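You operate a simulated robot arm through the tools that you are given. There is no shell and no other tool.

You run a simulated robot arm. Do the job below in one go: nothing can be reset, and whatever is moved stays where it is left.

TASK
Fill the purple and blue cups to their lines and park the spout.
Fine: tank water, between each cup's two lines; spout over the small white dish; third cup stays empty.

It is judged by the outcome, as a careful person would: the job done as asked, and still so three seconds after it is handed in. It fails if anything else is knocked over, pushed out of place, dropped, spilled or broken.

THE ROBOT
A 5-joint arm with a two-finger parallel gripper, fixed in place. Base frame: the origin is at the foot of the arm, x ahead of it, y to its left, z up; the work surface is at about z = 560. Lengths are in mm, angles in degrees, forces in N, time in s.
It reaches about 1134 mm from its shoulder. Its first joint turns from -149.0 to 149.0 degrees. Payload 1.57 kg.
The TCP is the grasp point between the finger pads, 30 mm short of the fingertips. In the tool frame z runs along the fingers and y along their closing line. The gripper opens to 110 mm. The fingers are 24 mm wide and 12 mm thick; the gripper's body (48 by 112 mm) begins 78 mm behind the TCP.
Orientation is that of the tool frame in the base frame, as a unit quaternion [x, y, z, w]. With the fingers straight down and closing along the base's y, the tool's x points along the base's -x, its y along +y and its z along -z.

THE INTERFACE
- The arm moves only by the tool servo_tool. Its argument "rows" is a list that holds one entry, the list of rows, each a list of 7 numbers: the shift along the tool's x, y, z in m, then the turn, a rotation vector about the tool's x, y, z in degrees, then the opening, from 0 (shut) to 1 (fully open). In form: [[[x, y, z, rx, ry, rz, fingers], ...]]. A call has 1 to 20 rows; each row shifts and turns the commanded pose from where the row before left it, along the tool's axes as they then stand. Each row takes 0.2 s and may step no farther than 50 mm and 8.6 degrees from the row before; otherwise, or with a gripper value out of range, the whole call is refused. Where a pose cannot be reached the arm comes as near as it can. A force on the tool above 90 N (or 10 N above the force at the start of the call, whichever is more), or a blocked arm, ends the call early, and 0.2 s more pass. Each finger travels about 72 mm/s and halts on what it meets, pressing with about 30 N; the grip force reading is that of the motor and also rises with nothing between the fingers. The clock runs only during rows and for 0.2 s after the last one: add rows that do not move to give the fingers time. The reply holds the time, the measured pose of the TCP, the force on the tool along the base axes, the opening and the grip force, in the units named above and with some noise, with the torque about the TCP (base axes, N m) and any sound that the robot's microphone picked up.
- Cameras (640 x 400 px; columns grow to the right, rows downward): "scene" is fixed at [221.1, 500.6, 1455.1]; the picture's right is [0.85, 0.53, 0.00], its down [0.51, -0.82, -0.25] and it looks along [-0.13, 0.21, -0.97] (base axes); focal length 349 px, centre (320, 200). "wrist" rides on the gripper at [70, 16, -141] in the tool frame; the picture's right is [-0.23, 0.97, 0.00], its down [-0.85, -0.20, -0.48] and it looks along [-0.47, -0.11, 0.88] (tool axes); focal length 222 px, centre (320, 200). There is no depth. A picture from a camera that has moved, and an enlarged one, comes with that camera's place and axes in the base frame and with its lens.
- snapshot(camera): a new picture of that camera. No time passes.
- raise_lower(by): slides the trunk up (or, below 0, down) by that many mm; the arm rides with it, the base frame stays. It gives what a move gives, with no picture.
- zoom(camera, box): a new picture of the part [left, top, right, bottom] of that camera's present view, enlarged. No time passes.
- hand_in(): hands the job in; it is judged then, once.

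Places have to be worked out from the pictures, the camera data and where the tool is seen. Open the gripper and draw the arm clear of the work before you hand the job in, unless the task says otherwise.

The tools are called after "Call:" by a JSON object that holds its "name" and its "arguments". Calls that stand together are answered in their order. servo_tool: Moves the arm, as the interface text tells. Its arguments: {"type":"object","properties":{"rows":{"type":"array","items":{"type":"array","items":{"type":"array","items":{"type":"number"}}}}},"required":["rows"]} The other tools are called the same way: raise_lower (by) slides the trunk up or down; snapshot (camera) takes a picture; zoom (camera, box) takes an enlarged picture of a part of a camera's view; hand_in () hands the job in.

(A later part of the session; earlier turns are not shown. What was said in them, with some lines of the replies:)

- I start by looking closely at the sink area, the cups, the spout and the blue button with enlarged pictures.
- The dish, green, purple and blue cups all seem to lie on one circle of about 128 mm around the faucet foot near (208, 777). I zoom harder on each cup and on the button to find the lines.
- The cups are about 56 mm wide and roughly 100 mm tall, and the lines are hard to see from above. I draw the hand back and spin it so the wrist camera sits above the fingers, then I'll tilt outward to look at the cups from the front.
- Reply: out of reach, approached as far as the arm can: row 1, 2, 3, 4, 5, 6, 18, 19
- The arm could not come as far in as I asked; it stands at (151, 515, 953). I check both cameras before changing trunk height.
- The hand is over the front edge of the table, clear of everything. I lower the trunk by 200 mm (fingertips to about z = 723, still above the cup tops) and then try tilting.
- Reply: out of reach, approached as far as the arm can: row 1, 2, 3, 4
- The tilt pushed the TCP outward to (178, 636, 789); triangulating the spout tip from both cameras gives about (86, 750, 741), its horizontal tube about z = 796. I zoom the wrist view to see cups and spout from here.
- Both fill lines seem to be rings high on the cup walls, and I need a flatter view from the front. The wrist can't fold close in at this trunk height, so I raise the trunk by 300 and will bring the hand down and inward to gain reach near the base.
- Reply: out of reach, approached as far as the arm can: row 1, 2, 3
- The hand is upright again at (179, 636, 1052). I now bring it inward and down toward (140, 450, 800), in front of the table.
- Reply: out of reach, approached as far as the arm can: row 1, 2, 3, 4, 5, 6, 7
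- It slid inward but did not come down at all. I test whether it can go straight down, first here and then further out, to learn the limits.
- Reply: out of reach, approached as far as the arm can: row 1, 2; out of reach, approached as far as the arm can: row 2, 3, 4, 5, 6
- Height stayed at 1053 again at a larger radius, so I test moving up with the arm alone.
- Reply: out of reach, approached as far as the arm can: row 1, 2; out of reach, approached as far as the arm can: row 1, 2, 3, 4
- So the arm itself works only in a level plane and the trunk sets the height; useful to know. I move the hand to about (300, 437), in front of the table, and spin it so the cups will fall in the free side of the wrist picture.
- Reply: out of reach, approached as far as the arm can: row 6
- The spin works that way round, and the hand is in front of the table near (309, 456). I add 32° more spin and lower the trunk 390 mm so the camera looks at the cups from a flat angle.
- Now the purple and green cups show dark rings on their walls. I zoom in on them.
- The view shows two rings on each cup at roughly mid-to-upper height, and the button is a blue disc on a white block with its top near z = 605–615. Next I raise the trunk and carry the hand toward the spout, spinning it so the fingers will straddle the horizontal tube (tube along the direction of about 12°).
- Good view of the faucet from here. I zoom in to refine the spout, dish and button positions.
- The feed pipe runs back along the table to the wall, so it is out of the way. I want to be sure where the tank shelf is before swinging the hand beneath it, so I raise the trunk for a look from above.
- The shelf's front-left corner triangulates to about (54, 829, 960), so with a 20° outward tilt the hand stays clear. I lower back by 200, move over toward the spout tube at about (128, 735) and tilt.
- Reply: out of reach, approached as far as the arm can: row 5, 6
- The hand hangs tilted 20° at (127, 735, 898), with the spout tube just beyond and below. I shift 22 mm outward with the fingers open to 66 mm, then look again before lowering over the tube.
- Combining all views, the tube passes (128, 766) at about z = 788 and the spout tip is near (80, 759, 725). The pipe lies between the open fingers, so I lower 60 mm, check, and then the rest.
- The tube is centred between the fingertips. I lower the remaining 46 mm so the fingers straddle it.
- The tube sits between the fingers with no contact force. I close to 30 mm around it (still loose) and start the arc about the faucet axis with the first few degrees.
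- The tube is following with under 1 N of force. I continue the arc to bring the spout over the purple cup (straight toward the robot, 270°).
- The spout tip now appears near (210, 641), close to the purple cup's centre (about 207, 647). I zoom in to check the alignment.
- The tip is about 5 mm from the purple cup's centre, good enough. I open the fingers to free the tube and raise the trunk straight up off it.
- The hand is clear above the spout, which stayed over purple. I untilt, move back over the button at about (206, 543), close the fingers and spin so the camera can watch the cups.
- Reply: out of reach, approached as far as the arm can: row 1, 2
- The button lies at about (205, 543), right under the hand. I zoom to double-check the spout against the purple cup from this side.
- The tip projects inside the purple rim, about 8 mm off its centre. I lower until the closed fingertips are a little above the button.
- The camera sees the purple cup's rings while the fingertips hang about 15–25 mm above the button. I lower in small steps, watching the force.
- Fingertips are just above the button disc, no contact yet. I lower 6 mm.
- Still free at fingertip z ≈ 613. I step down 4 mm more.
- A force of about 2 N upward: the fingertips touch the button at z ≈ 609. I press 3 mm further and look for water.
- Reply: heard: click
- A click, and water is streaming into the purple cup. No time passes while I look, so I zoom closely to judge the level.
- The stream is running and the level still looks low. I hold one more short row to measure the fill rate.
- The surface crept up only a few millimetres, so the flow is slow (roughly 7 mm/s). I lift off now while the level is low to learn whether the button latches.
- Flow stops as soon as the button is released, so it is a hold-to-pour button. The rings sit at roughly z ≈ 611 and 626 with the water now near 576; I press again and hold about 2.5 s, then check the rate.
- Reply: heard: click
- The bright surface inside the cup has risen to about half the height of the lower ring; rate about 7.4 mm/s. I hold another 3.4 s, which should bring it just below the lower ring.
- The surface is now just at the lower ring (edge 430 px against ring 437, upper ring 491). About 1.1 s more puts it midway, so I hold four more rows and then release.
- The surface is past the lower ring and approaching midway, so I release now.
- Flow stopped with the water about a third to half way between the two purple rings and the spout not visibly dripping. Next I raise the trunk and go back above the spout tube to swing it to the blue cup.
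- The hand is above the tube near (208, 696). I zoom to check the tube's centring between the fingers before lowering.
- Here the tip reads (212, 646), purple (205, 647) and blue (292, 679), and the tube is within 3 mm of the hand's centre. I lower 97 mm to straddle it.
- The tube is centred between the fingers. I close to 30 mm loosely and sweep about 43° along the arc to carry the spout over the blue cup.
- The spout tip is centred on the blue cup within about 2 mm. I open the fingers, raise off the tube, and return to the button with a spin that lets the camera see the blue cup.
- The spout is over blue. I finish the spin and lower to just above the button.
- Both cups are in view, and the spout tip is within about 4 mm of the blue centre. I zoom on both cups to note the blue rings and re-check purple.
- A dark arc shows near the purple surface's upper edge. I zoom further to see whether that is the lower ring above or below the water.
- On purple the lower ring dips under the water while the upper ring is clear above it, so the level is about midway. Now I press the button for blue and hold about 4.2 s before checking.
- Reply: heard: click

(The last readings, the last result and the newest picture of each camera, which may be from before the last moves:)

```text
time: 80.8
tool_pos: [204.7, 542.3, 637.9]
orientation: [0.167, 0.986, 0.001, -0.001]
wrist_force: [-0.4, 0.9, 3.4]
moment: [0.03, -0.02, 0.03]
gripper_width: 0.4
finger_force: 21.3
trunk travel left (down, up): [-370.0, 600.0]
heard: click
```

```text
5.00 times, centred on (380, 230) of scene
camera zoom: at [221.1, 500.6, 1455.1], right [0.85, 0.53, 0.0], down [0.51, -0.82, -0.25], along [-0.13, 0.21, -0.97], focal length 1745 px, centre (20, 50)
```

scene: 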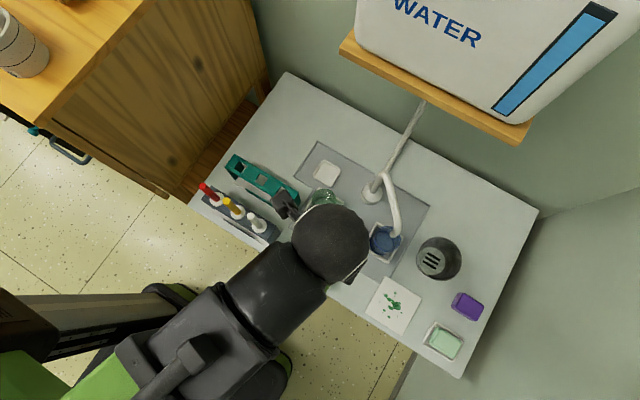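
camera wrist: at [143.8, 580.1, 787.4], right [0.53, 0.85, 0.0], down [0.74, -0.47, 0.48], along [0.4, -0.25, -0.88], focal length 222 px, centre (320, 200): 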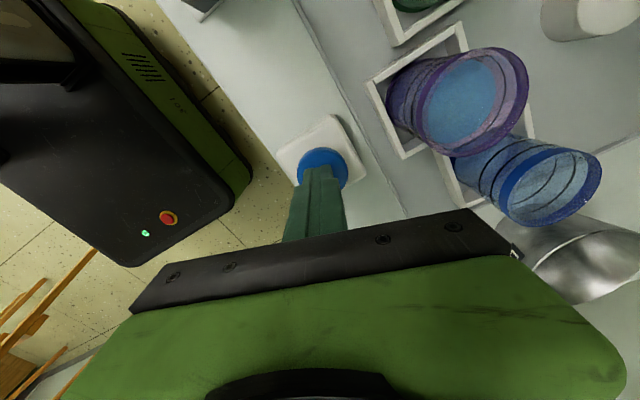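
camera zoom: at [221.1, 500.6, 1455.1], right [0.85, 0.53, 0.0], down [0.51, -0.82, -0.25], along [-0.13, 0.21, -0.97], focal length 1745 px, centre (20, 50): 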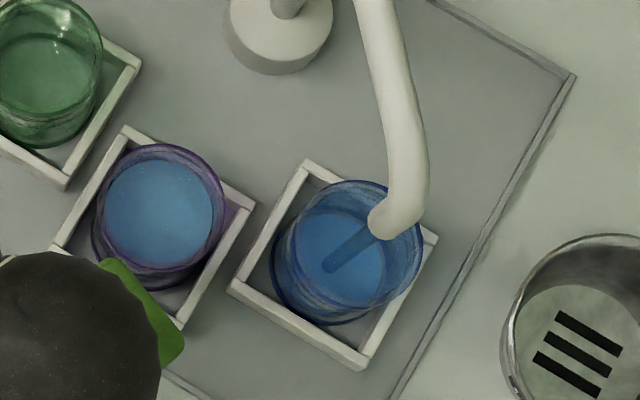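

The stream lands inside the blue cup. I keep holding for about 4 s.

Call:
{"name": "servo_tool", "arguments": {"rows": [[[0, 0, 0, 0, 0, 0, 0.0], [0, 0, 0, 0, 0, 0, 0.0], [0, 0, 0, 0, 0, 0, 0.0], [0, 0, 0, 0, 0, 0, 0.0], [0, 0, 0, 0, 0, 0, 0.0], [0, 0, 0, 0, 0, 0, 0.0], [0, 0, 0, 0, 0, 0, 0.0], [0, 0, 0, 0, 0, 0, 0.0], [0, 0, 0, 0, 0, 0, 0.0], [0, 0, 0, 0, 0, 0, 0.0], [0, 0, 0, 0, 0, 0, 0.0], [0, 0, 0, 0, 0, 0, 0.0], [0, 0, 0, 0, 0, 0, 0.0], [0, 0, 0, 0, 0, 0, 0.0], [0, 0, 0, 0, 0, 0, 0.0], [0, 0, 0, 0, 0, 0, 0.0], [0, 0, 0, 0, 0, 0, 0.0], [0, 0, 0, 0, 0, 0, 0.0], [0, 0, 0, 0, 0, 0, 0.0], [0, 0, 0, 0, 0, 0, 0.0]]]}}

Call:
{"name": "zoom", "arguments": {"camera": "wrist", "box": [440, 120, 620, 240]}}

Call:
{"name": "zoom", "arguments": {"camera": "scene", "box": [330, 190, 430, 270]}}

```text
time: 85.0
tool_pos: [204.6, 543.5, 637.3]
orientation: [0.166, 0.986, 0.001, 0.0]
wrist_force: [0.7, 0.3, 3.8]
moment: [0.04, -0.02, 0.0]
gripper_width: 0.0
finger_force: 21.3
trunk travel left (down, up): [-370.0, 600.0]
```

```text
3.33 times, centred on (530, 180) of wrist
camera zoom: at [143.8, 580.1, 779.4], right [0.53, 0.85, 0.0], down [0.74, -0.47, 0.48], along [0.4, -0.25, -0.88], focal length 740 px, centre (-380, 267)
```

zoom: 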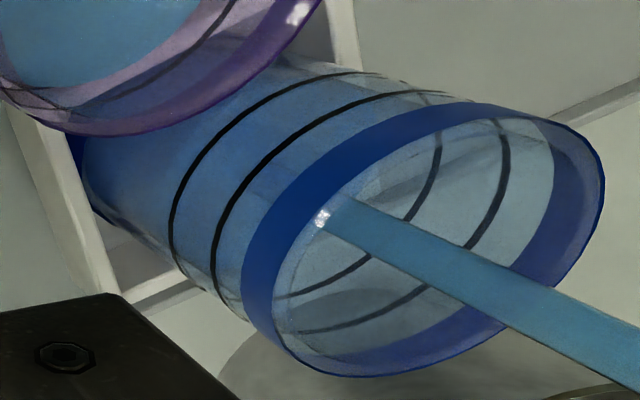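

```text
5.00 times, centred on (380, 230) of scene
camera zoom: at [221.1, 500.6, 1455.1], right [0.85, 0.53, 0.0], down [0.51, -0.82, -0.25], along [-0.13, 0.21, -0.97], focal length 1745 px, centre (20, 50)
```

zoom: 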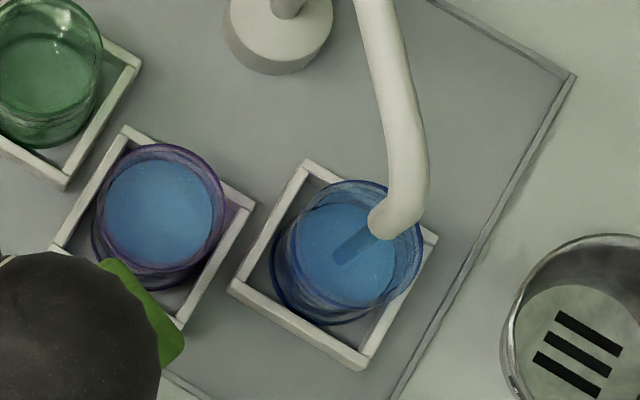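

The blue surface is not yet up in the open part of the view; by time it should be about 34 mm deep with the lower ring near 50. I hold 1.6 s more and check.

Call:
{"name": "servo_tool", "arguments": {"rows": [[[0, 0, 0, 0, 0, 0, 0.0], [0, 0, 0, 0, 0, 0, 0.0], [0, 0, 0, 0, 0, 0, 0.0], [0, 0, 0, 0, 0, 0, 0.0], [0, 0, 0, 0, 0, 0, 0.0], [0, 0, 0, 0, 0, 0, 0.0], [0, 0, 0, 0, 0, 0, 0.0]]]}}

Call:
{"name": "zoom", "arguments": {"camera": "wrist", "box": [440, 120, 620, 240]}}

Call:
{"name": "zoom", "arguments": {"camera": "scene", "box": [365, 220, 415, 260]}}

```text
time: 86.6
tool_pos: [203.6, 543.2, 637.6]
orientation: [0.166, 0.986, 0.0, -0.001]
wrist_force: [0.7, 0.4, 2.8]
moment: [-0.02, 0.02, -0.02]
gripper_width: 0.0
finger_force: 21.3
trunk travel left (down, up): [-370.0, 600.0]
```

```text
3.33 times, centred on (530, 180) of wrist
camera zoom: at [143.7, 580.1, 779.4], right [0.53, 0.85, 0.0], down [0.74, -0.47, 0.48], along [0.4, -0.25, -0.88], focal length 740 px, centre (-380, 267)
```

zoom: 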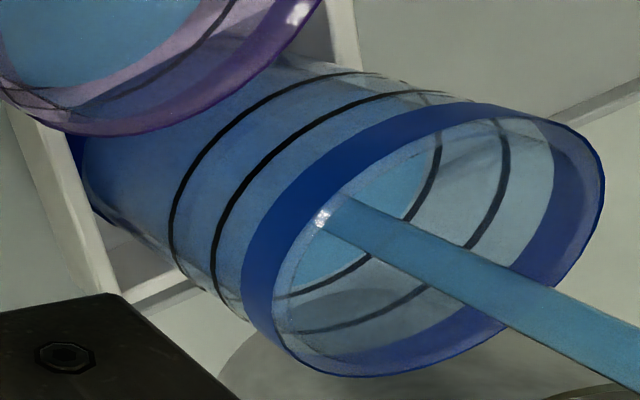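

```text
10.00 times, centred on (390, 240) of scene
camera zoom: at [221.1, 500.6, 1455.1], right [0.85, 0.53, 0.0], down [0.51, -0.82, -0.25], along [-0.13, 0.21, -0.97], focal length 3491 px, centre (-380, -200)
```

zoom: 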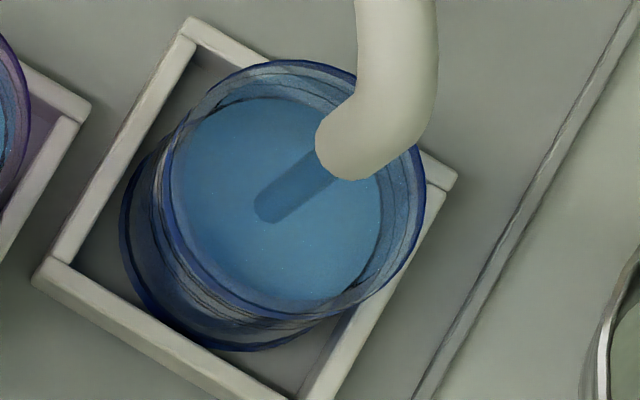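

The blue surface is just under its lower ring, as purple was at the same stage. I hold another 1.0 s and check before releasing.

Call:
{"name": "servo_tool", "arguments": {"rows": [[[0, 0, 0, 0, 0, 0, 0.0], [0, 0, 0, 0, 0, 0, 0.0], [0, 0, 0, 0, 0, 0, 0.0], [0, 0, 0, 0, 0, 0, 0.0]]]}}

Call:
{"name": "zoom", "arguments": {"camera": "wrist", "box": [440, 120, 620, 240]}}

Call:
{"name": "zoom", "arguments": {"camera": "wrist", "box": [510, 140, 600, 220]}}

```text
time: 87.6
tool_pos: [205.5, 543.4, 637.2]
orientation: [0.166, 0.986, 0.0, -0.001]
wrist_force: [1.1, 1.0, 3.0]
moment: [0.04, -0.02, 0.04]
gripper_width: 0.0
finger_force: 21.1
trunk travel left (down, up): [-370.0, 600.0]
```

```text
3.33 times, centred on (530, 180) of wrist
camera zoom: at [143.7, 580.1, 779.5], right [0.53, 0.85, 0.0], down [0.74, -0.47, 0.48], along [0.4, -0.25, -0.88], focal length 740 px, centre (-380, 267)
```

zoom: 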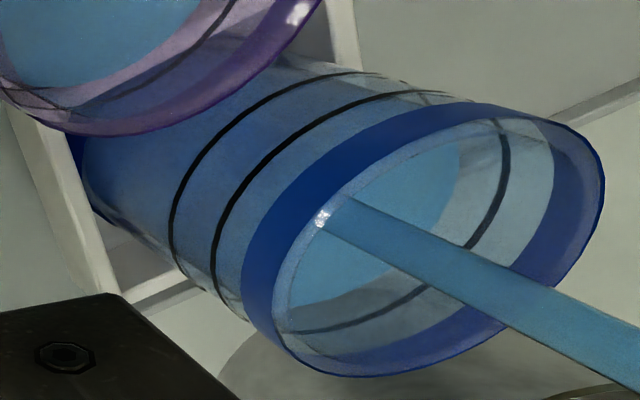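

```text
5.00 times, centred on (555, 180) of wrist
camera zoom: at [143.7, 580.1, 779.5], right [0.53, 0.85, 0.0], down [0.74, -0.47, 0.48], along [0.4, -0.25, -0.88], focal length 1111 px, centre (-855, 300)
```

zoom: 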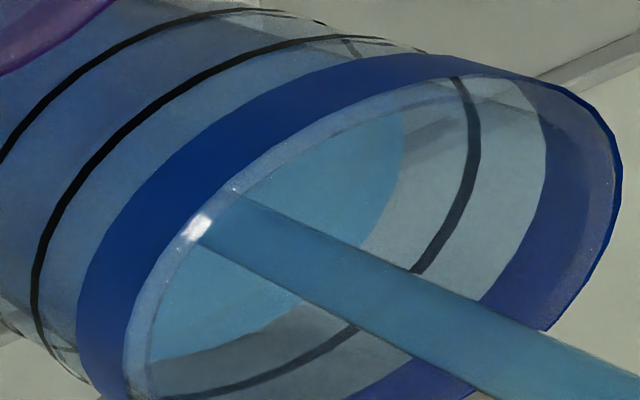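

The blue surface has covered the lower ring and is about a third of the way to the upper one. I release now.

Call:
{"name": "raise_lower", "arguments": {"by": 10}}

Call:
{"name": "zoom", "arguments": {"camera": "wrist", "box": [440, 120, 620, 240]}}

Call:
{"name": "zoom", "arguments": {"camera": "scene", "box": [365, 220, 415, 260]}}

```text
time: 88.2
tool_pos: [204.4, 543.1, 646.9]
orientation: [0.166, 0.986, 0.0, -0.001]
wrist_force: [0.2, 0.0, -0.3]
moment: [0.0, 0.01, 0.03]
gripper_width: 0.0
finger_force: 20.9
trunk travel left (down, up): [-380.0, 590.0]
```

```text
3.33 times, centred on (530, 180) of wrist
camera zoom: at [143.8, 580.2, 789.3], right [0.53, 0.85, 0.0], down [0.74, -0.47, 0.48], along [0.4, -0.25, -0.88], focal length 740 px, centre (-380, 267)
```

zoom: 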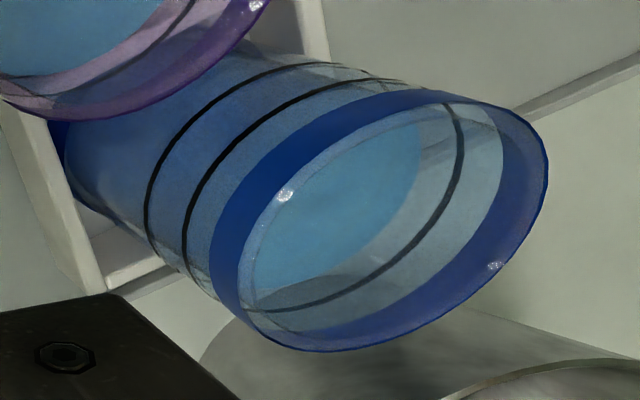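

```text
10.00 times, centred on (390, 240) of scene
camera zoom: at [221.1, 500.6, 1455.1], right [0.85, 0.53, 0.0], down [0.51, -0.82, -0.25], along [-0.13, 0.21, -0.97], focal length 3491 px, centre (-380, -200)
```

zoom: 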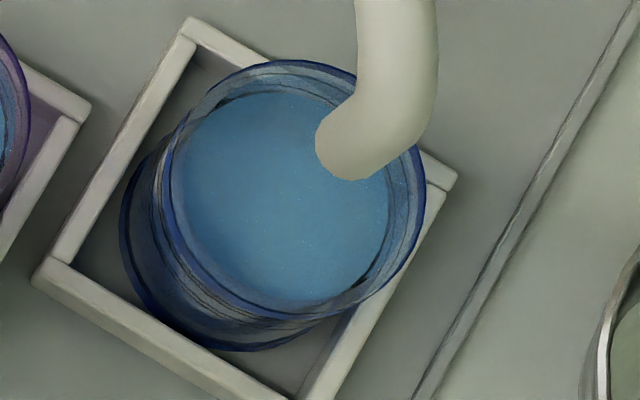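

Water stopped; blue reads roughly 30–45 % of the way between its rings, so both cups are inside their marks. Next I raise the trunk and go back above the spout tube at the blue position to bring it home to the dish.

Call:
{"name": "raise_lower", "arguments": {"by": 245}}

Call:
{"name": "servo_tool", "arguments": {"rows": [[[0.001, 0.0456, 0, 0, 0, 0, 0.3], [0.001, 0.0456, 0, 0, 0, 0, 0.6], [0.001, 0.0456, 0, 0, 0, 0, 0.6], [0.001, 0.0456, 0, 0, 0, 0, 0.6], [0, 0, 0, 0, 0, -8.4, 0.6], [0, 0, 0, 0, 0, -8.4, 0.6], [0, 0, 0, 0, 0, -8.4, 0.6], [0, 0, 0, 0, 0, -8.4, 0.6], [0, 0, 0, 0, 0, -8.4, 0.6], [0, 0, 0, 0, 0, -8.4, 0.6], [0, 0, 0, 0, 0, -8.4, 0.6], [0, 0, 0, 0, 0, -8.4, 0.6], [0, 0, 0, 0, 0, -8.4, 0.6], [0, 0, 0, 0, 0, -8.4, 0.6], [0, 0, 0, 0, 0, -8.4, 0.6], [0, 0, 0, 0, 0, -8.4, 0.6], [0, 0, 0, 0, 0, -8.4, 0.6], [0, 0, 0, 0, 0, -8.4, 0.6], [0, 0, 0, 0, 0, -8.4, 0.6], [0, 0, 0, 0, 0, -8.4, 0.6]]]}}

Call:
{"name": "servo_tool", "arguments": {"rows": [[[0, 0, 0, 0, 0, -8.1, 0.6], [0, 0, 0, 0, 0, -8.1, 0.6], [0, 0, 0, 5.86, -3.18, 0, 0.6], [0, 0, 0, 5.86, -3.18, 0, 0.6], [0, 0, 0, 5.86, -3.18, 0, 0.6]]]}}

Call:
{"name": "snapshot", "arguments": {"camera": "wrist"}}

Call:
{"name": "snapshot", "arguments": {"camera": "scene"}}

```text
time: 90.8
tool_pos: [204.3, 541.7, 892.5]
orientation: [0.166, 0.986, 0.0, -0.001]
wrist_force: [-0.6, 0.0, -1.0]
moment: [0.0, -0.04, 0.01]
gripper_width: 0.1
finger_force: 21.6
trunk travel left (down, up): [-625.0, 345.0]
```

```text
time: 95.0
tool_pos: [258.9, 717.3, 891.4]
orientation: [0.845, -0.534, 0.0, 0.0]
wrist_force: [-0.2, -0.3, 1.1]
moment: [-0.01, 0.0, 0.01]
gripper_width: 66.0
finger_force: 0.1
trunk travel left (down, up): [-625.0, 345.0]
```

```text
time: 96.2
tool_pos: [259.8, 715.8, 906.5]
orientation: [0.898, -0.404, -0.014, -0.174]
wrist_force: [0.2, 1.5, 0.8]
moment: [0.0, 0.0, 0.01]
gripper_width: 66.2
finger_force: 0.0
out of reach, approached as far as the arm can: row 4, 5
trunk travel left (down, up): [-625.0, 345.0]
```

```text
taken
camera wrist: at [278.5, 609.5, 1023.7], right [-0.86, -0.43, -0.26], down [-0.48, 0.58, 0.65], along [-0.13, 0.69, -0.71], focal length 222 px, centre (320, 200)
```

wrist: 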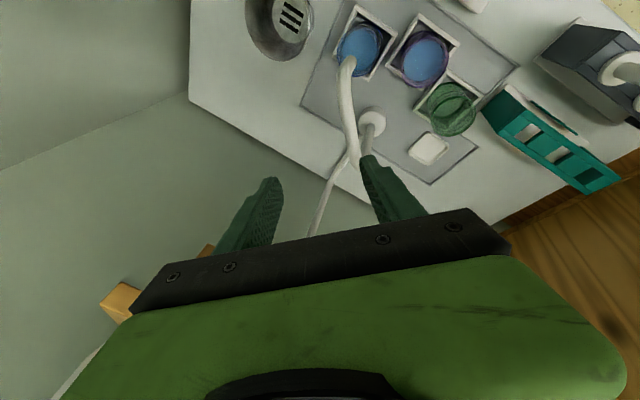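

```text
taken
```

scene: 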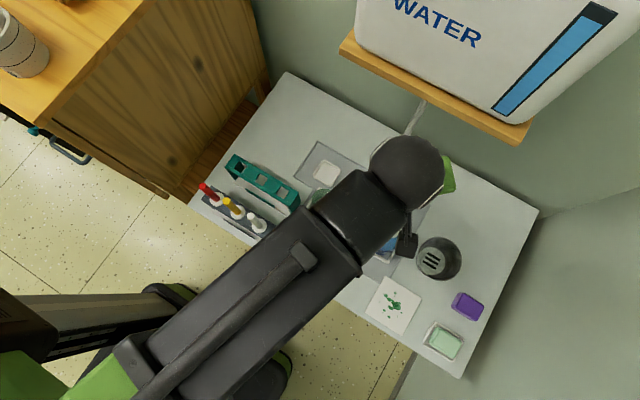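

The tube projects right at the hand's grasp point. I lower 114 mm over it.

Call:
{"name": "raise_lower", "arguments": {"by": -114}}

Call:
{"name": "snapshot", "arguments": {"camera": "wrist"}}

```text
time: 97.6
tool_pos: [260.9, 717.2, 791.6]
orientation: [0.898, -0.405, -0.014, -0.173]
wrist_force: [-0.4, -0.5, -0.5]
moment: [0.0, -0.04, 0.02]
gripper_width: 65.9
finger_force: 0.1
trunk travel left (down, up): [-511.0, 459.0]
```

```text
taken
camera wrist: at [278.7, 609.6, 909.8], right [-0.87, -0.43, -0.25], down [-0.48, 0.59, 0.65], along [-0.13, 0.69, -0.72], focal length 222 px, centre (320, 200)
```

wrist: 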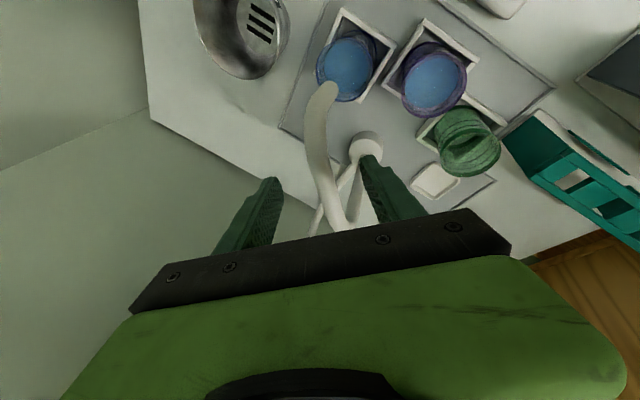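

The tube is between the fingers. I close to 30 mm loosely and sweep clockwise through the first rows back toward purple.

Call:
{"name": "servo_tool", "arguments": {"rows": [[[0, 0, 0, 0, 0, 0, 0.273], [0, 0, 0, 0, 0, 0, 0.273], [0, 0, 0, 0, 0, 0, 0.273], [-0.00062, 0.00792, -0.00242, -0.057, -0.105, 5.82, 0.273], [-0.00065, 0.00797, -0.00225, -0.07, -0.1, 5.82, 0.273], [-0.00066, 0.00802, -0.00205, -0.085, -0.1, 5.82, 0.273], [-0.00066, 0.00807, -0.00183, -0.1, -0.095, 5.82, 0.273], [-0.00064, 0.00812, -0.00158, -0.11, -0.08, 5.82, 0.273], [-0.00062, 0.00817, -0.00131, -0.177, -0.104, 5.82, 0.273], [-0.00058, 0.00822, -0.00102, -0.19, -0.083, 5.82, 0.273], [-0.00054, 0.00825, -0.00071, -0.2, -0.062, 5.82, 0.273]]]}}

Call:
{"name": "snapshot", "arguments": {"camera": "wrist"}}

```text
time: 100.0
tool_pos: [199.7, 696.5, 791.5]
orientation: [-0.665, 0.726, 0.09, 0.148]
wrist_force: [-0.3, -0.1, 0.2]
moment: [0.0, 0.01, 0.02]
gripper_width: 29.9
finger_force: 0.0
trunk travel left (down, up): [-511.0, 459.0]
```

```text
taken
camera wrist: at [164.5, 585.0, 901.6], right [-0.95, 0.31, 0.01], down [0.21, 0.63, 0.75], along [0.22, 0.72, -0.66], focal length 222 px, centre (320, 200)
```

wrist: 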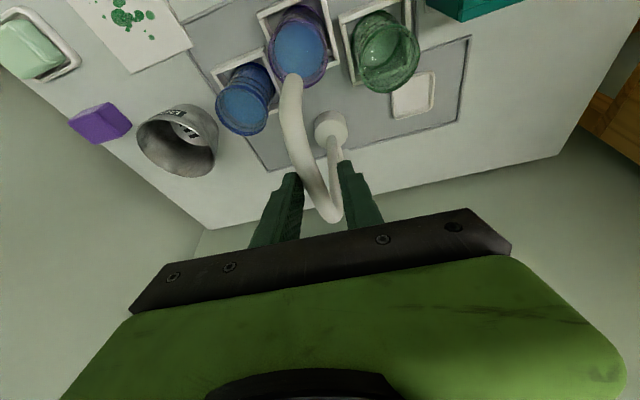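

The sweep follows the plan, now at about 266° above purple with no extra force. I continue past green toward the dish.

Call:
{"name": "servo_tool", "arguments": {"rows": [[[-0.00049, 0.00828, -0.0004, -0.22, -0.043, 5.82, 0.273], [-0.00043, 0.00829, -8e-05, -0.22, -0.018, 5.82, 0.273], [-0.00038, 0.00829, 0.00023, -0.22, 0.007, 5.82, 0.273], [-0.00032, 0.00828, 0.00055, -0.22, 0.03, 5.82, 0.273], [-0.00027, 0.00825, 0.00086, -0.2, 0.052, 5.82, 0.273], [-0.00023, 0.00822, 0.00115, -0.19, 0.074, 5.82, 0.273], [-0.0002, 0.00817, 0.00144, -0.167, 0.087, 5.82, 0.273], [-0.00017, 0.00812, 0.0017, -0.14, 0.095, 5.82, 0.273], [-0.00016, 0.00807, 0.00194, -0.118, 0.1, 5.82, 0.273], [-0.00016, 0.00802, 0.00215, -0.094, 0.1, 5.82, 0.273], [-0.00017, 0.00796, 0.00234, -0.073, 0.095, 5.82, 0.273]]]}}

Call:
{"name": "snapshot", "arguments": {"camera": "wrist"}}

Call:
{"name": "zoom", "arguments": {"camera": "scene", "box": [260, 80, 440, 220]}}

```text
time: 102.4
tool_pos: [129.4, 747.6, 792.5]
orientation: [-0.182, 0.968, 0.163, 0.062]
wrist_force: [-0.2, 0.6, 0.7]
moment: [0.0, -0.02, 0.03]
gripper_width: 30.1
finger_force: 0.1
trunk travel left (down, up): [-511.0, 459.0]
```

```text
taken
camera wrist: at [49.8, 690.9, 918.4], right [-0.15, 0.93, 0.33], down [0.84, -0.05, 0.54], along [0.52, 0.36, -0.77], focal length 222 px, centre (320, 200)
```

wrist: 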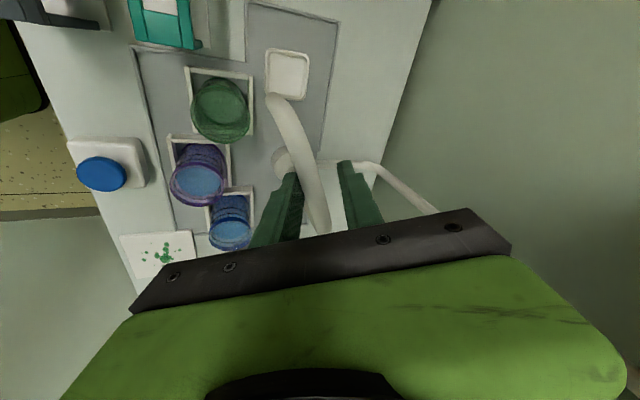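

```text
2.86 times, centred on (350, 150) of scene
camera zoom: at [221.1, 500.6, 1455.1], right [0.85, 0.53, 0.0], down [0.51, -0.82, -0.25], along [-0.13, 0.21, -0.97], focal length 997 px, centre (234, 343)
```

zoom: 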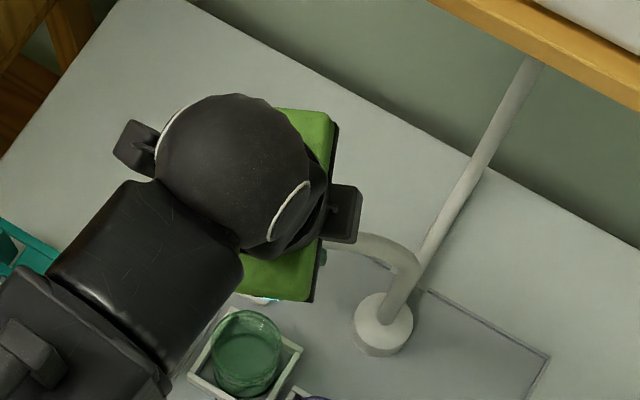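

The spout tip is at the near edge of the dish (tube about 206°). I continue three and a half more rows to bring it over the dish centre.

Call:
{"name": "servo_tool", "arguments": {"rows": [[[-0.00019, 0.00792, 0.0025, -0.053, 0.088, 5.82, 0.273], [-0.00023, 0.00787, 0.00263, -0.036, 0.08, 5.82, 0.273], [-0.00026, 0.00784, 0.00273, -0.022, 0.065, 5.82, 0.273], [0, 0, 0, 0, 0, 0, 0.273]]]}}

Call:
{"name": "snapshot", "arguments": {"camera": "wrist"}}

Call:
{"name": "zoom", "arguments": {"camera": "wrist", "box": [220, 30, 380, 160]}}

Call:
{"name": "zoom", "arguments": {"camera": "scene", "box": [260, 80, 440, 220]}}

```text
time: 103.4
tool_pos: [123.3, 772.1, 793.2]
orientation: [-0.034, 0.984, 0.172, 0.033]
wrist_force: [-0.9, -0.5, 0.4]
moment: [-0.03, 0.0, 0.01]
gripper_width: 29.8
finger_force: 0.0
trunk travel left (down, up): [-511.0, 459.0]
```

```text
taken
camera wrist: at [44.6, 734.7, 926.1], right [0.15, 0.93, 0.34], down [0.84, -0.3, 0.45], along [0.52, 0.22, -0.82], focal length 222 px, centre (320, 200)
```

wrist: 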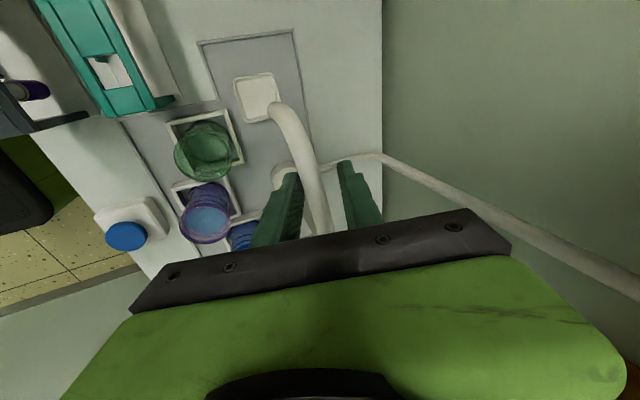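

```text
3.08 times, centred on (300, 95) of wrist
camera zoom: at [44.6, 734.7, 926.1], right [0.15, 0.93, 0.34], down [0.84, -0.3, 0.45], along [0.52, 0.22, -0.82], focal length 684 px, centre (382, 523)
```

zoom: 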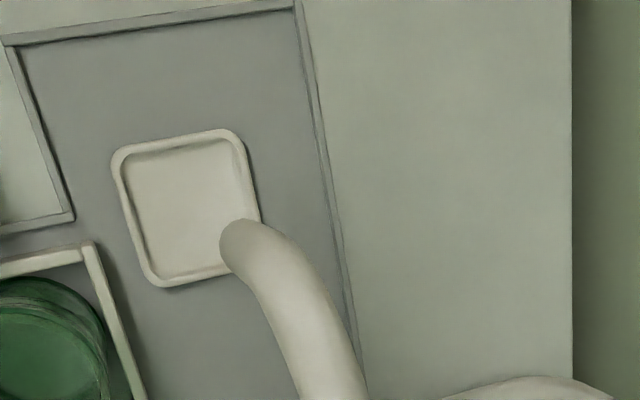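

```text
2.86 times, centred on (350, 150) of scene
camera zoom: at [221.1, 500.6, 1455.1], right [0.85, 0.53, 0.0], down [0.51, -0.82, -0.25], along [-0.13, 0.21, -0.97], focal length 997 px, centre (234, 343)
```

zoom: 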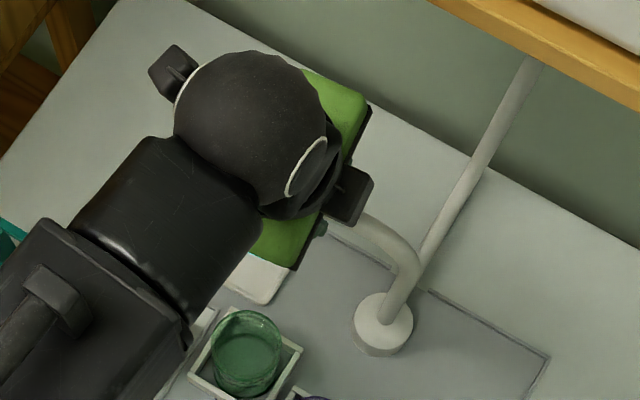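

The spout tip reads (72, 764) against the dish centre (74, 766), so it is parked over the dish. I open the fingers and raise straight up.

Call:
{"name": "servo_tool", "arguments": {"rows": [[[0, 0, 0, 0, 0, 0, 0.55], [0, 0, 0, 0, 0, 0, 0.55], [0, 0, 0, 0, 0, 0, 0.55]]]}}

Call:
{"name": "raise_lower", "arguments": {"by": 110}}

Call:
{"name": "zoom", "arguments": {"camera": "wrist", "box": [160, 20, 420, 200]}}

```text
time: 104.2
tool_pos: [123.3, 771.7, 793.1]
orientation: [-0.036, 0.984, 0.172, 0.035]
wrist_force: [-0.1, 0.1, 0.1]
moment: [0.0, 0.02, 0.01]
gripper_width: 60.5
finger_force: 0.0
trunk travel left (down, up): [-511.0, 459.0]
```

```text
time: 105.6
tool_pos: [123.6, 772.5, 902.9]
orientation: [-0.035, 0.984, 0.172, 0.035]
wrist_force: [0.1, -0.6, 0.0]
moment: [0.02, 0.0, -0.02]
gripper_width: 60.4
finger_force: 0.1
trunk travel left (down, up): [-621.0, 349.0]
```

```text
2.22 times, centred on (290, 110) of wrist
camera zoom: at [44.7, 734.6, 1035.9], right [0.15, 0.93, 0.34], down [0.84, -0.3, 0.45], along [0.52, 0.22, -0.82], focal length 494 px, centre (387, 400)
```

zoom: 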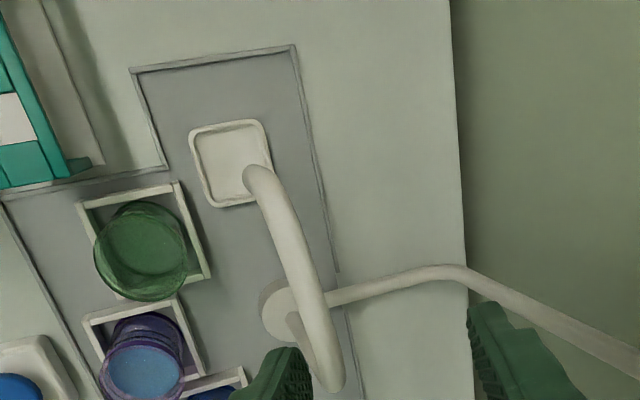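

The spout stays over the dish. I back the hand away from the shelf, untilt it and look at everything from the scene camera.

Call:
{"name": "servo_tool", "arguments": {"rows": [[[-0.0002, -0.0377, -0.0135, 0, 0, 0, 0.55], [-0.0002, -0.0377, -0.0135, 0, 0, 0, 0.55], [-0.0002, -0.0377, -0.0135, 0, 0, 0, 0.55], [-0.0002, -0.0377, -0.0135, 0, 0, 0, 0.55], [0, 0, 0, 6.47, 1.62, 0, 0.55], [0, 0, 0, 6.47, 1.62, 0, 0.55], [0, 0, 0, 6.47, 1.62, 0, 0.55]]]}}

Call:
{"name": "snapshot", "arguments": {"camera": "wrist"}}

Call:
{"name": "snapshot", "arguments": {"camera": "scene"}}

```text
time: 107.2
tool_pos: [133.0, 612.4, 887.0]
orientation: [-0.036, 0.999, 0.001, -0.002]
wrist_force: [1.1, -0.2, -0.8]
moment: [0.03, -0.01, 0.02]
gripper_width: 60.5
finger_force: 0.1
out of reach, approached as far as the arm can: row 5, 6
trunk travel left (down, up): [-621.0, 349.0]
```

```text
taken
camera wrist: at [63.0, 622.5, 1030.5], right [0.16, 0.99, 0.0], down [0.87, -0.14, 0.47], along [0.47, -0.07, -0.88], focal length 222 px, centre (320, 200)
```

wrist: 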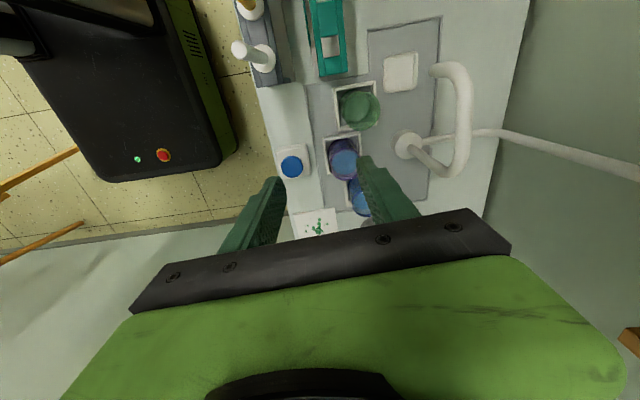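

```text
taken
```

scene: 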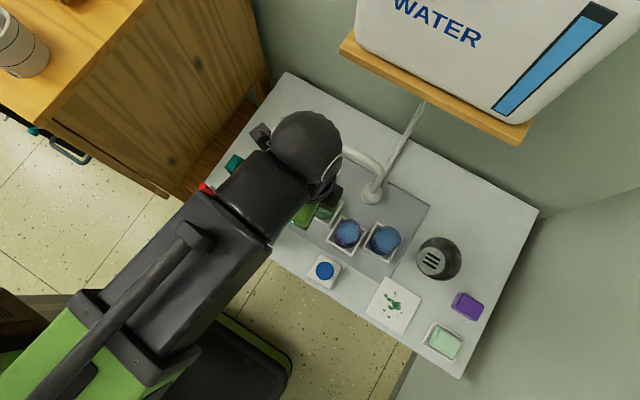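

All objects are in place and the spout is parked. For a careful level check I go to the earlier viewing spot in front of the table.

Call:
{"name": "servo_tool", "arguments": {"rows": [[[-0.0328, -0.034, 0, 0, 0, 0, 0.8], [-0.0328, -0.034, 0, 0, 0, 0, 0.8], [-0.0328, -0.034, 0, 0, 0, 0, 0.8], [-0.0328, -0.034, 0, 0, 0, 0, 0.8], [-0.0328, -0.034, 0, 0, 0, 0, 0.8], [0, 0, 0, 0, 0, -7.6, 0.8], [0, 0, 0, 0, 0, -7.6, 0.8], [0, 0, 0, 0, 0, -7.6, 0.8], [0, 0, 0, 0, 0, -7.6, 0.8], [0, 0, 0, 0, 0, -7.6, 0.8], [0, 0, 0, 0, 0, -7.6, 0.8], [0, 0, 0, 0, 0, -7.6, 0.8]]]}}

Call:
{"name": "raise_lower", "arguments": {"by": -240}}

Call:
{"name": "snapshot", "arguments": {"camera": "wrist"}}

Call:
{"name": "snapshot", "arguments": {"camera": "scene"}}

```text
time: 109.8
tool_pos: [308.8, 454.7, 888.2]
orientation: [-0.48, 0.877, 0.003, -0.002]
wrist_force: [0.2, 0.4, 0.6]
moment: [0.02, -0.02, -0.03]
gripper_width: 88.1
finger_force: 0.1
trunk travel left (down, up): [-621.0, 349.0]
```

```text
time: 112.3
tool_pos: [309.1, 455.0, 647.7]
orientation: [-0.479, 0.878, 0.002, -0.002]
wrist_force: [0.3, -0.7, 0.5]
moment: [0.0, -0.01, 0.02]
gripper_width: 87.8
finger_force: 0.0
trunk travel left (down, up): [-381.0, 589.0]
```

```text
taken
camera wrist: at [258.5, 403.9, 790.4], right [-0.7, 0.72, 0.0], down [0.63, 0.61, 0.48], along [0.34, 0.34, -0.88], focal length 222 px, centre (320, 200)
```

wrist: 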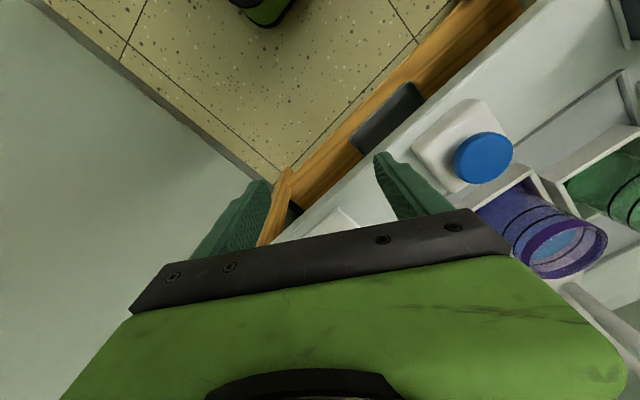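

```text
taken
```

scene: 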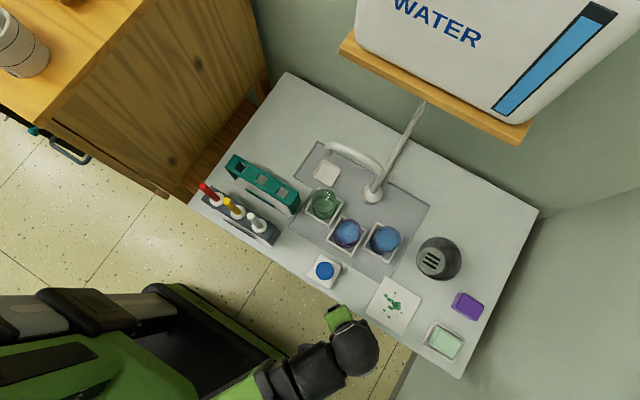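

I zoom in on the purple cup from this flatter angle, and on the dish and spout and green cup from the scene camera.

Call:
{"name": "zoom", "arguments": {"camera": "wrist", "box": [500, 170, 630, 290]}}

Call:
{"name": "zoom", "arguments": {"camera": "scene", "box": [290, 130, 400, 220]}}

Call:
{"name": "zoom", "arguments": {"camera": "scene", "box": [320, 205, 420, 270]}}

Call:
{"name": "servo_tool", "arguments": {"rows": [[[0, 0, 0, 0, 0, 8.3, 0.8], [0, 0, 0, 0, 0, 8.3, 0.8], [0, 0, 0, 0, 0, 8.3, 0.8]]]}}

Call:
{"name": "snapshot", "arguments": {"camera": "wrist"}}

```text
3.33 times, centred on (565, 230) of wrist
camera zoom: at [258.5, 403.9, 790.4], right [-0.7, 0.72, 0.0], down [0.63, 0.61, 0.48], along [0.34, 0.34, -0.88], focal length 740 px, centre (-497, 100)
```

zoom: 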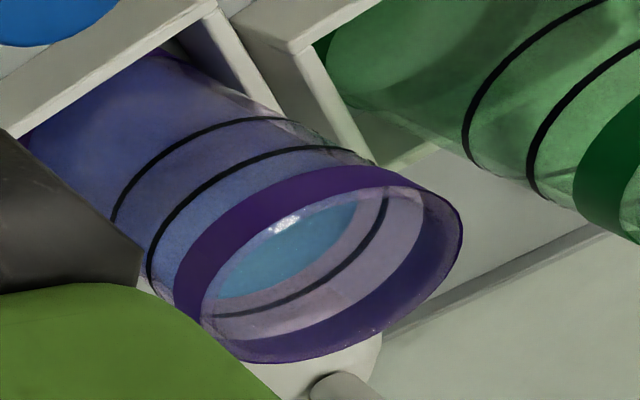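

```text
4.44 times, centred on (345, 175) of scene
camera zoom: at [221.1, 500.6, 1455.1], right [0.85, 0.53, 0.0], down [0.51, -0.82, -0.25], along [-0.13, 0.21, -0.97], focal length 1551 px, centre (209, 311)
```

zoom: 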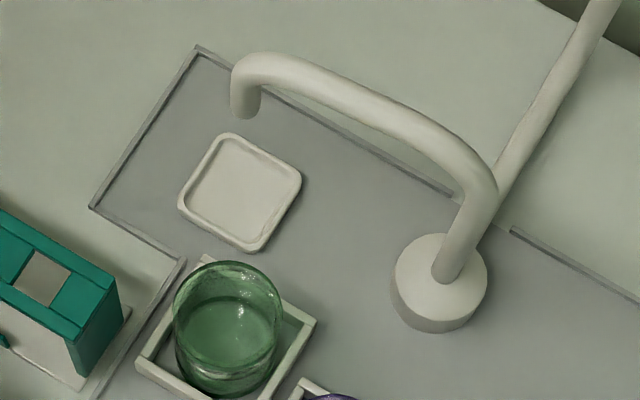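

```text
6.15 times, centred on (370, 238) of scene
camera zoom: at [221.1, 500.6, 1455.1], right [0.85, 0.53, 0.0], down [0.51, -0.82, -0.25], along [-0.13, 0.21, -0.97], focal length 2148 px, centre (12, -31)
```

zoom: 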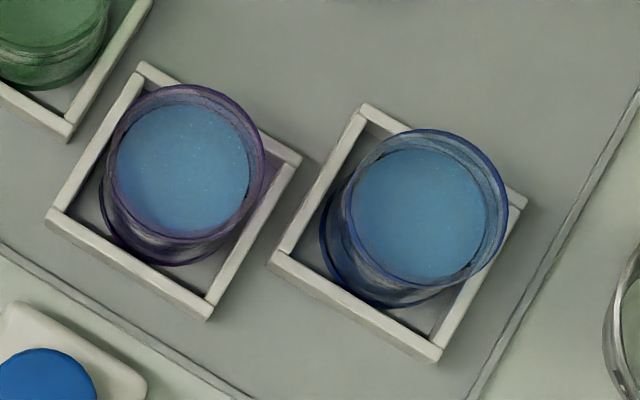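

```text
time: 113.1
tool_pos: [309.5, 455.0, 647.8]
orientation: [-0.278, 0.96, 0.002, -0.001]
wrist_force: [-0.7, 0.0, 0.6]
moment: [0.02, -0.03, -0.01]
gripper_width: 87.9
finger_force: 0.0
trunk travel left (down, up): [-381.0, 589.0]
```

```text
taken
camera wrist: at [242.4, 430.2, 790.5], right [-0.33, 0.94, 0.0], down [0.83, 0.29, 0.48], along [0.45, 0.16, -0.88], focal length 222 px, centre (320, 200)
```

wrist: 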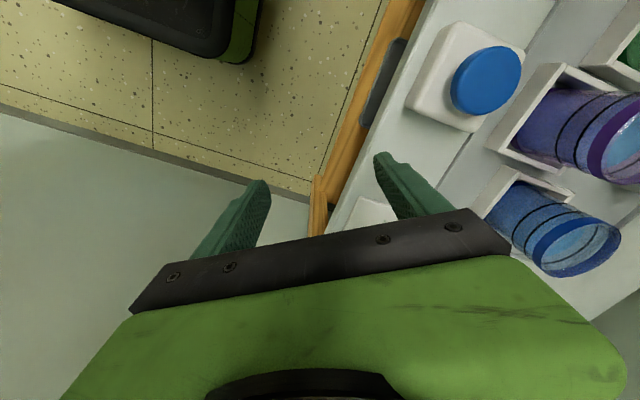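

Purple's lower ring is under water and the upper ring clear above it, and the spout is back where it was over the dish. I zoom on blue from here.

Call:
{"name": "zoom", "arguments": {"camera": "wrist", "box": [500, 170, 640, 290]}}

Call:
{"name": "zoom", "arguments": {"camera": "wrist", "box": [540, 200, 630, 280]}}

```text
3.33 times, centred on (570, 230) of wrist
camera zoom: at [242.4, 430.2, 790.5], right [-0.33, 0.94, 0.0], down [0.83, 0.29, 0.48], along [0.45, 0.16, -0.88], focal length 740 px, centre (-513, 100)
```

zoom: 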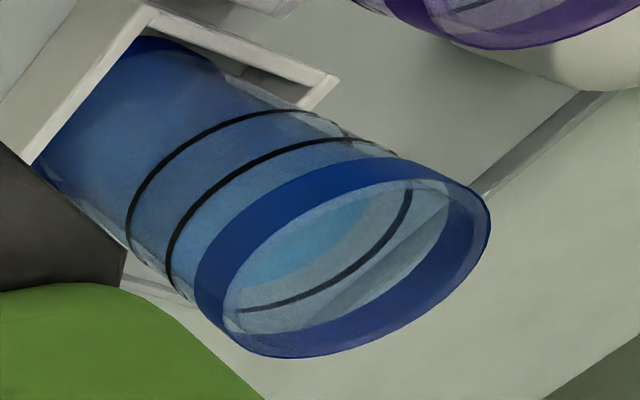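

```text
5.00 times, centred on (585, 240) of wrist
camera zoom: at [242.4, 430.2, 790.5], right [-0.33, 0.94, 0.0], down [0.83, 0.29, 0.48], along [0.45, 0.16, -0.88], focal length 1111 px, centre (-1005, 0)
```

zoom: 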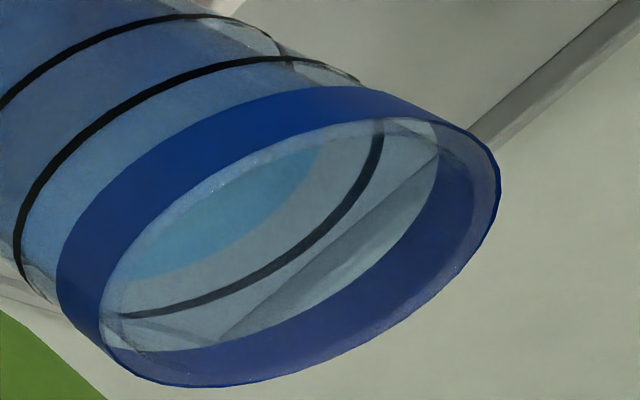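

Blue's lower ring is hidden under the water and its upper ring is well clear, so both cups are between their lines; green is still empty and nothing is spilled. I raise the arm, open the gripper fully and take a last look.

Call:
{"name": "raise_lower", "arguments": {"by": 280}}

Call:
{"name": "servo_tool", "arguments": {"rows": [[[0, 0, 0, 0, 0, 0, 1], [0, 0, 0, 0, 0, 0, 1], [0, 0, 0, 0, 0, 0, 1]]]}}

Call:
{"name": "snapshot", "arguments": {"camera": "scene"}}

Call:
{"name": "zoom", "arguments": {"camera": "scene", "box": [300, 183, 348, 228]}}

Call:
{"name": "zoom", "arguments": {"camera": "scene", "box": [280, 130, 440, 270]}}

```text
time: 116.0
tool_pos: [309.3, 456.3, 927.8]
orientation: [-0.279, 0.96, 0.002, -0.002]
wrist_force: [0.1, -0.5, 0.1]
moment: [-0.01, 0.0, -0.01]
gripper_width: 88.1
finger_force: 0.0
trunk travel left (down, up): [-661.0, 309.0]
```

```text
time: 116.8
tool_pos: [309.8, 455.2, 929.6]
orientation: [-0.279, 0.96, 0.002, -0.001]
wrist_force: [-0.4, -0.1, 0.1]
moment: [0.0, -0.02, -0.01]
gripper_width: 109.8
finger_force: 0.1
trunk travel left (down, up): [-661.0, 309.0]
```

```text
taken
```

scene: 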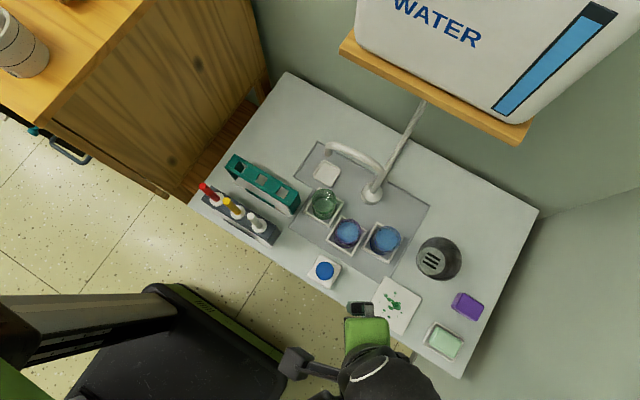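

```text
8.89 times, centred on (324, 206) of scene
camera zoom: at [221.1, 500.6, 1455.1], right [0.85, 0.53, 0.0], down [0.51, -0.82, -0.25], along [-0.13, 0.21, -0.97], focal length 3103 px, centre (284, 151)
```

zoom: 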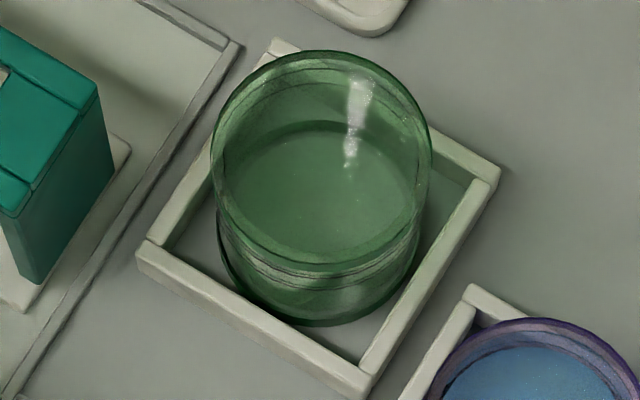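

```text
2.86 times, centred on (360, 200) of scene
camera zoom: at [221.1, 500.6, 1455.1], right [0.85, 0.53, 0.0], down [0.51, -0.82, -0.25], along [-0.13, 0.21, -0.97], focal length 997 px, centre (206, 200)
```

zoom: 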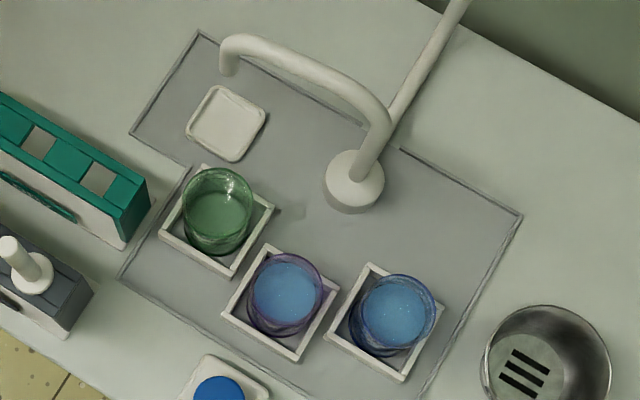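

Everything looks right, but I notice a faint mark between the green cup and the faucet foot, so I zoom there before handing in.

Call:
{"name": "zoom", "arguments": {"camera": "scene", "box": [330, 190, 370, 218]}}

Call:
{"name": "zoom", "arguments": {"camera": "scene", "box": [310, 140, 350, 190]}}

```text
14.29 times, centred on (350, 204) of scene
camera zoom: at [221.1, 500.6, 1455.1], right [0.85, 0.53, 0.0], down [0.51, -0.82, -0.25], along [-0.13, 0.21, -0.97], focal length 4987 px, centre (-109, 143)
```

zoom: 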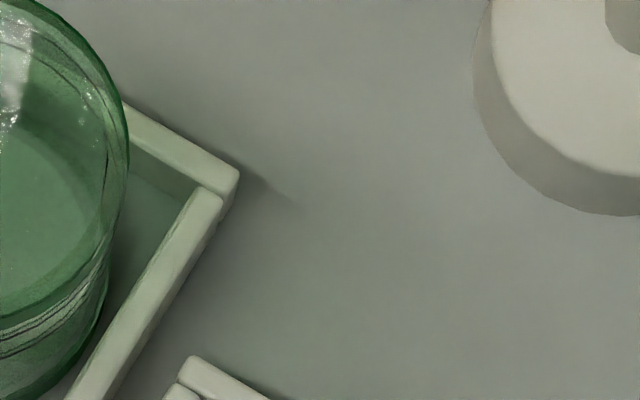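

```text
8.00 times, centred on (330, 165) of scene
camera zoom: at [221.1, 500.6, 1455.1], right [0.85, 0.53, 0.0], down [0.51, -0.82, -0.25], along [-0.13, 0.21, -0.97], focal length 2793 px, centre (240, 480)
```

zoom: 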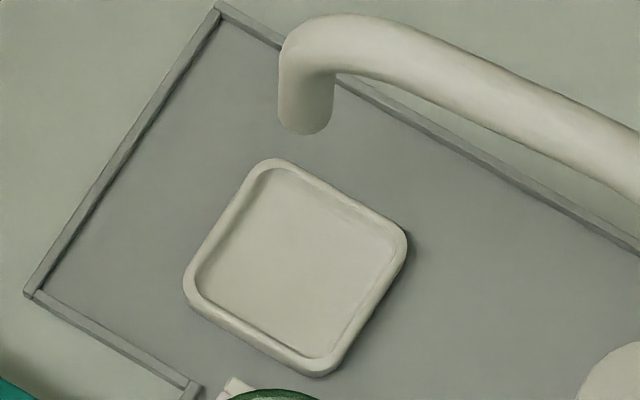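

That mark is only the tray's shadow, and the spout tip is back within about 1–2 mm of its original parked place over the dish. Both cups are filled between their lines, green is empty and the arm is clear with the gripper open, so I hand the job in.

Call:
{"name": "hand_in", "arguments": {}}

```text
The job is handed in.
```

The purple and blue cups are both filled with tank water to between their two lines, and the spout is parked over the small white dish. I've handed the job in, but no result has come back yet.

- **Purple cup:** the water is about midway between the lines.
- **Blue cup:** the water sits lower in its band, roughly a quarter to a half of the way up from the lower line. The lower line is under water and the upper one is clear.
- **Green cup:** still empty.
- **Spout:** its tip is back within a couple of millimetres of where it started. It hangs inside the dish's outline, though not exactly over the centre.

I saw no spills or drips in the final pictures, and nothing else was moved. The gripper is open and the arm is clear, in front of the table.
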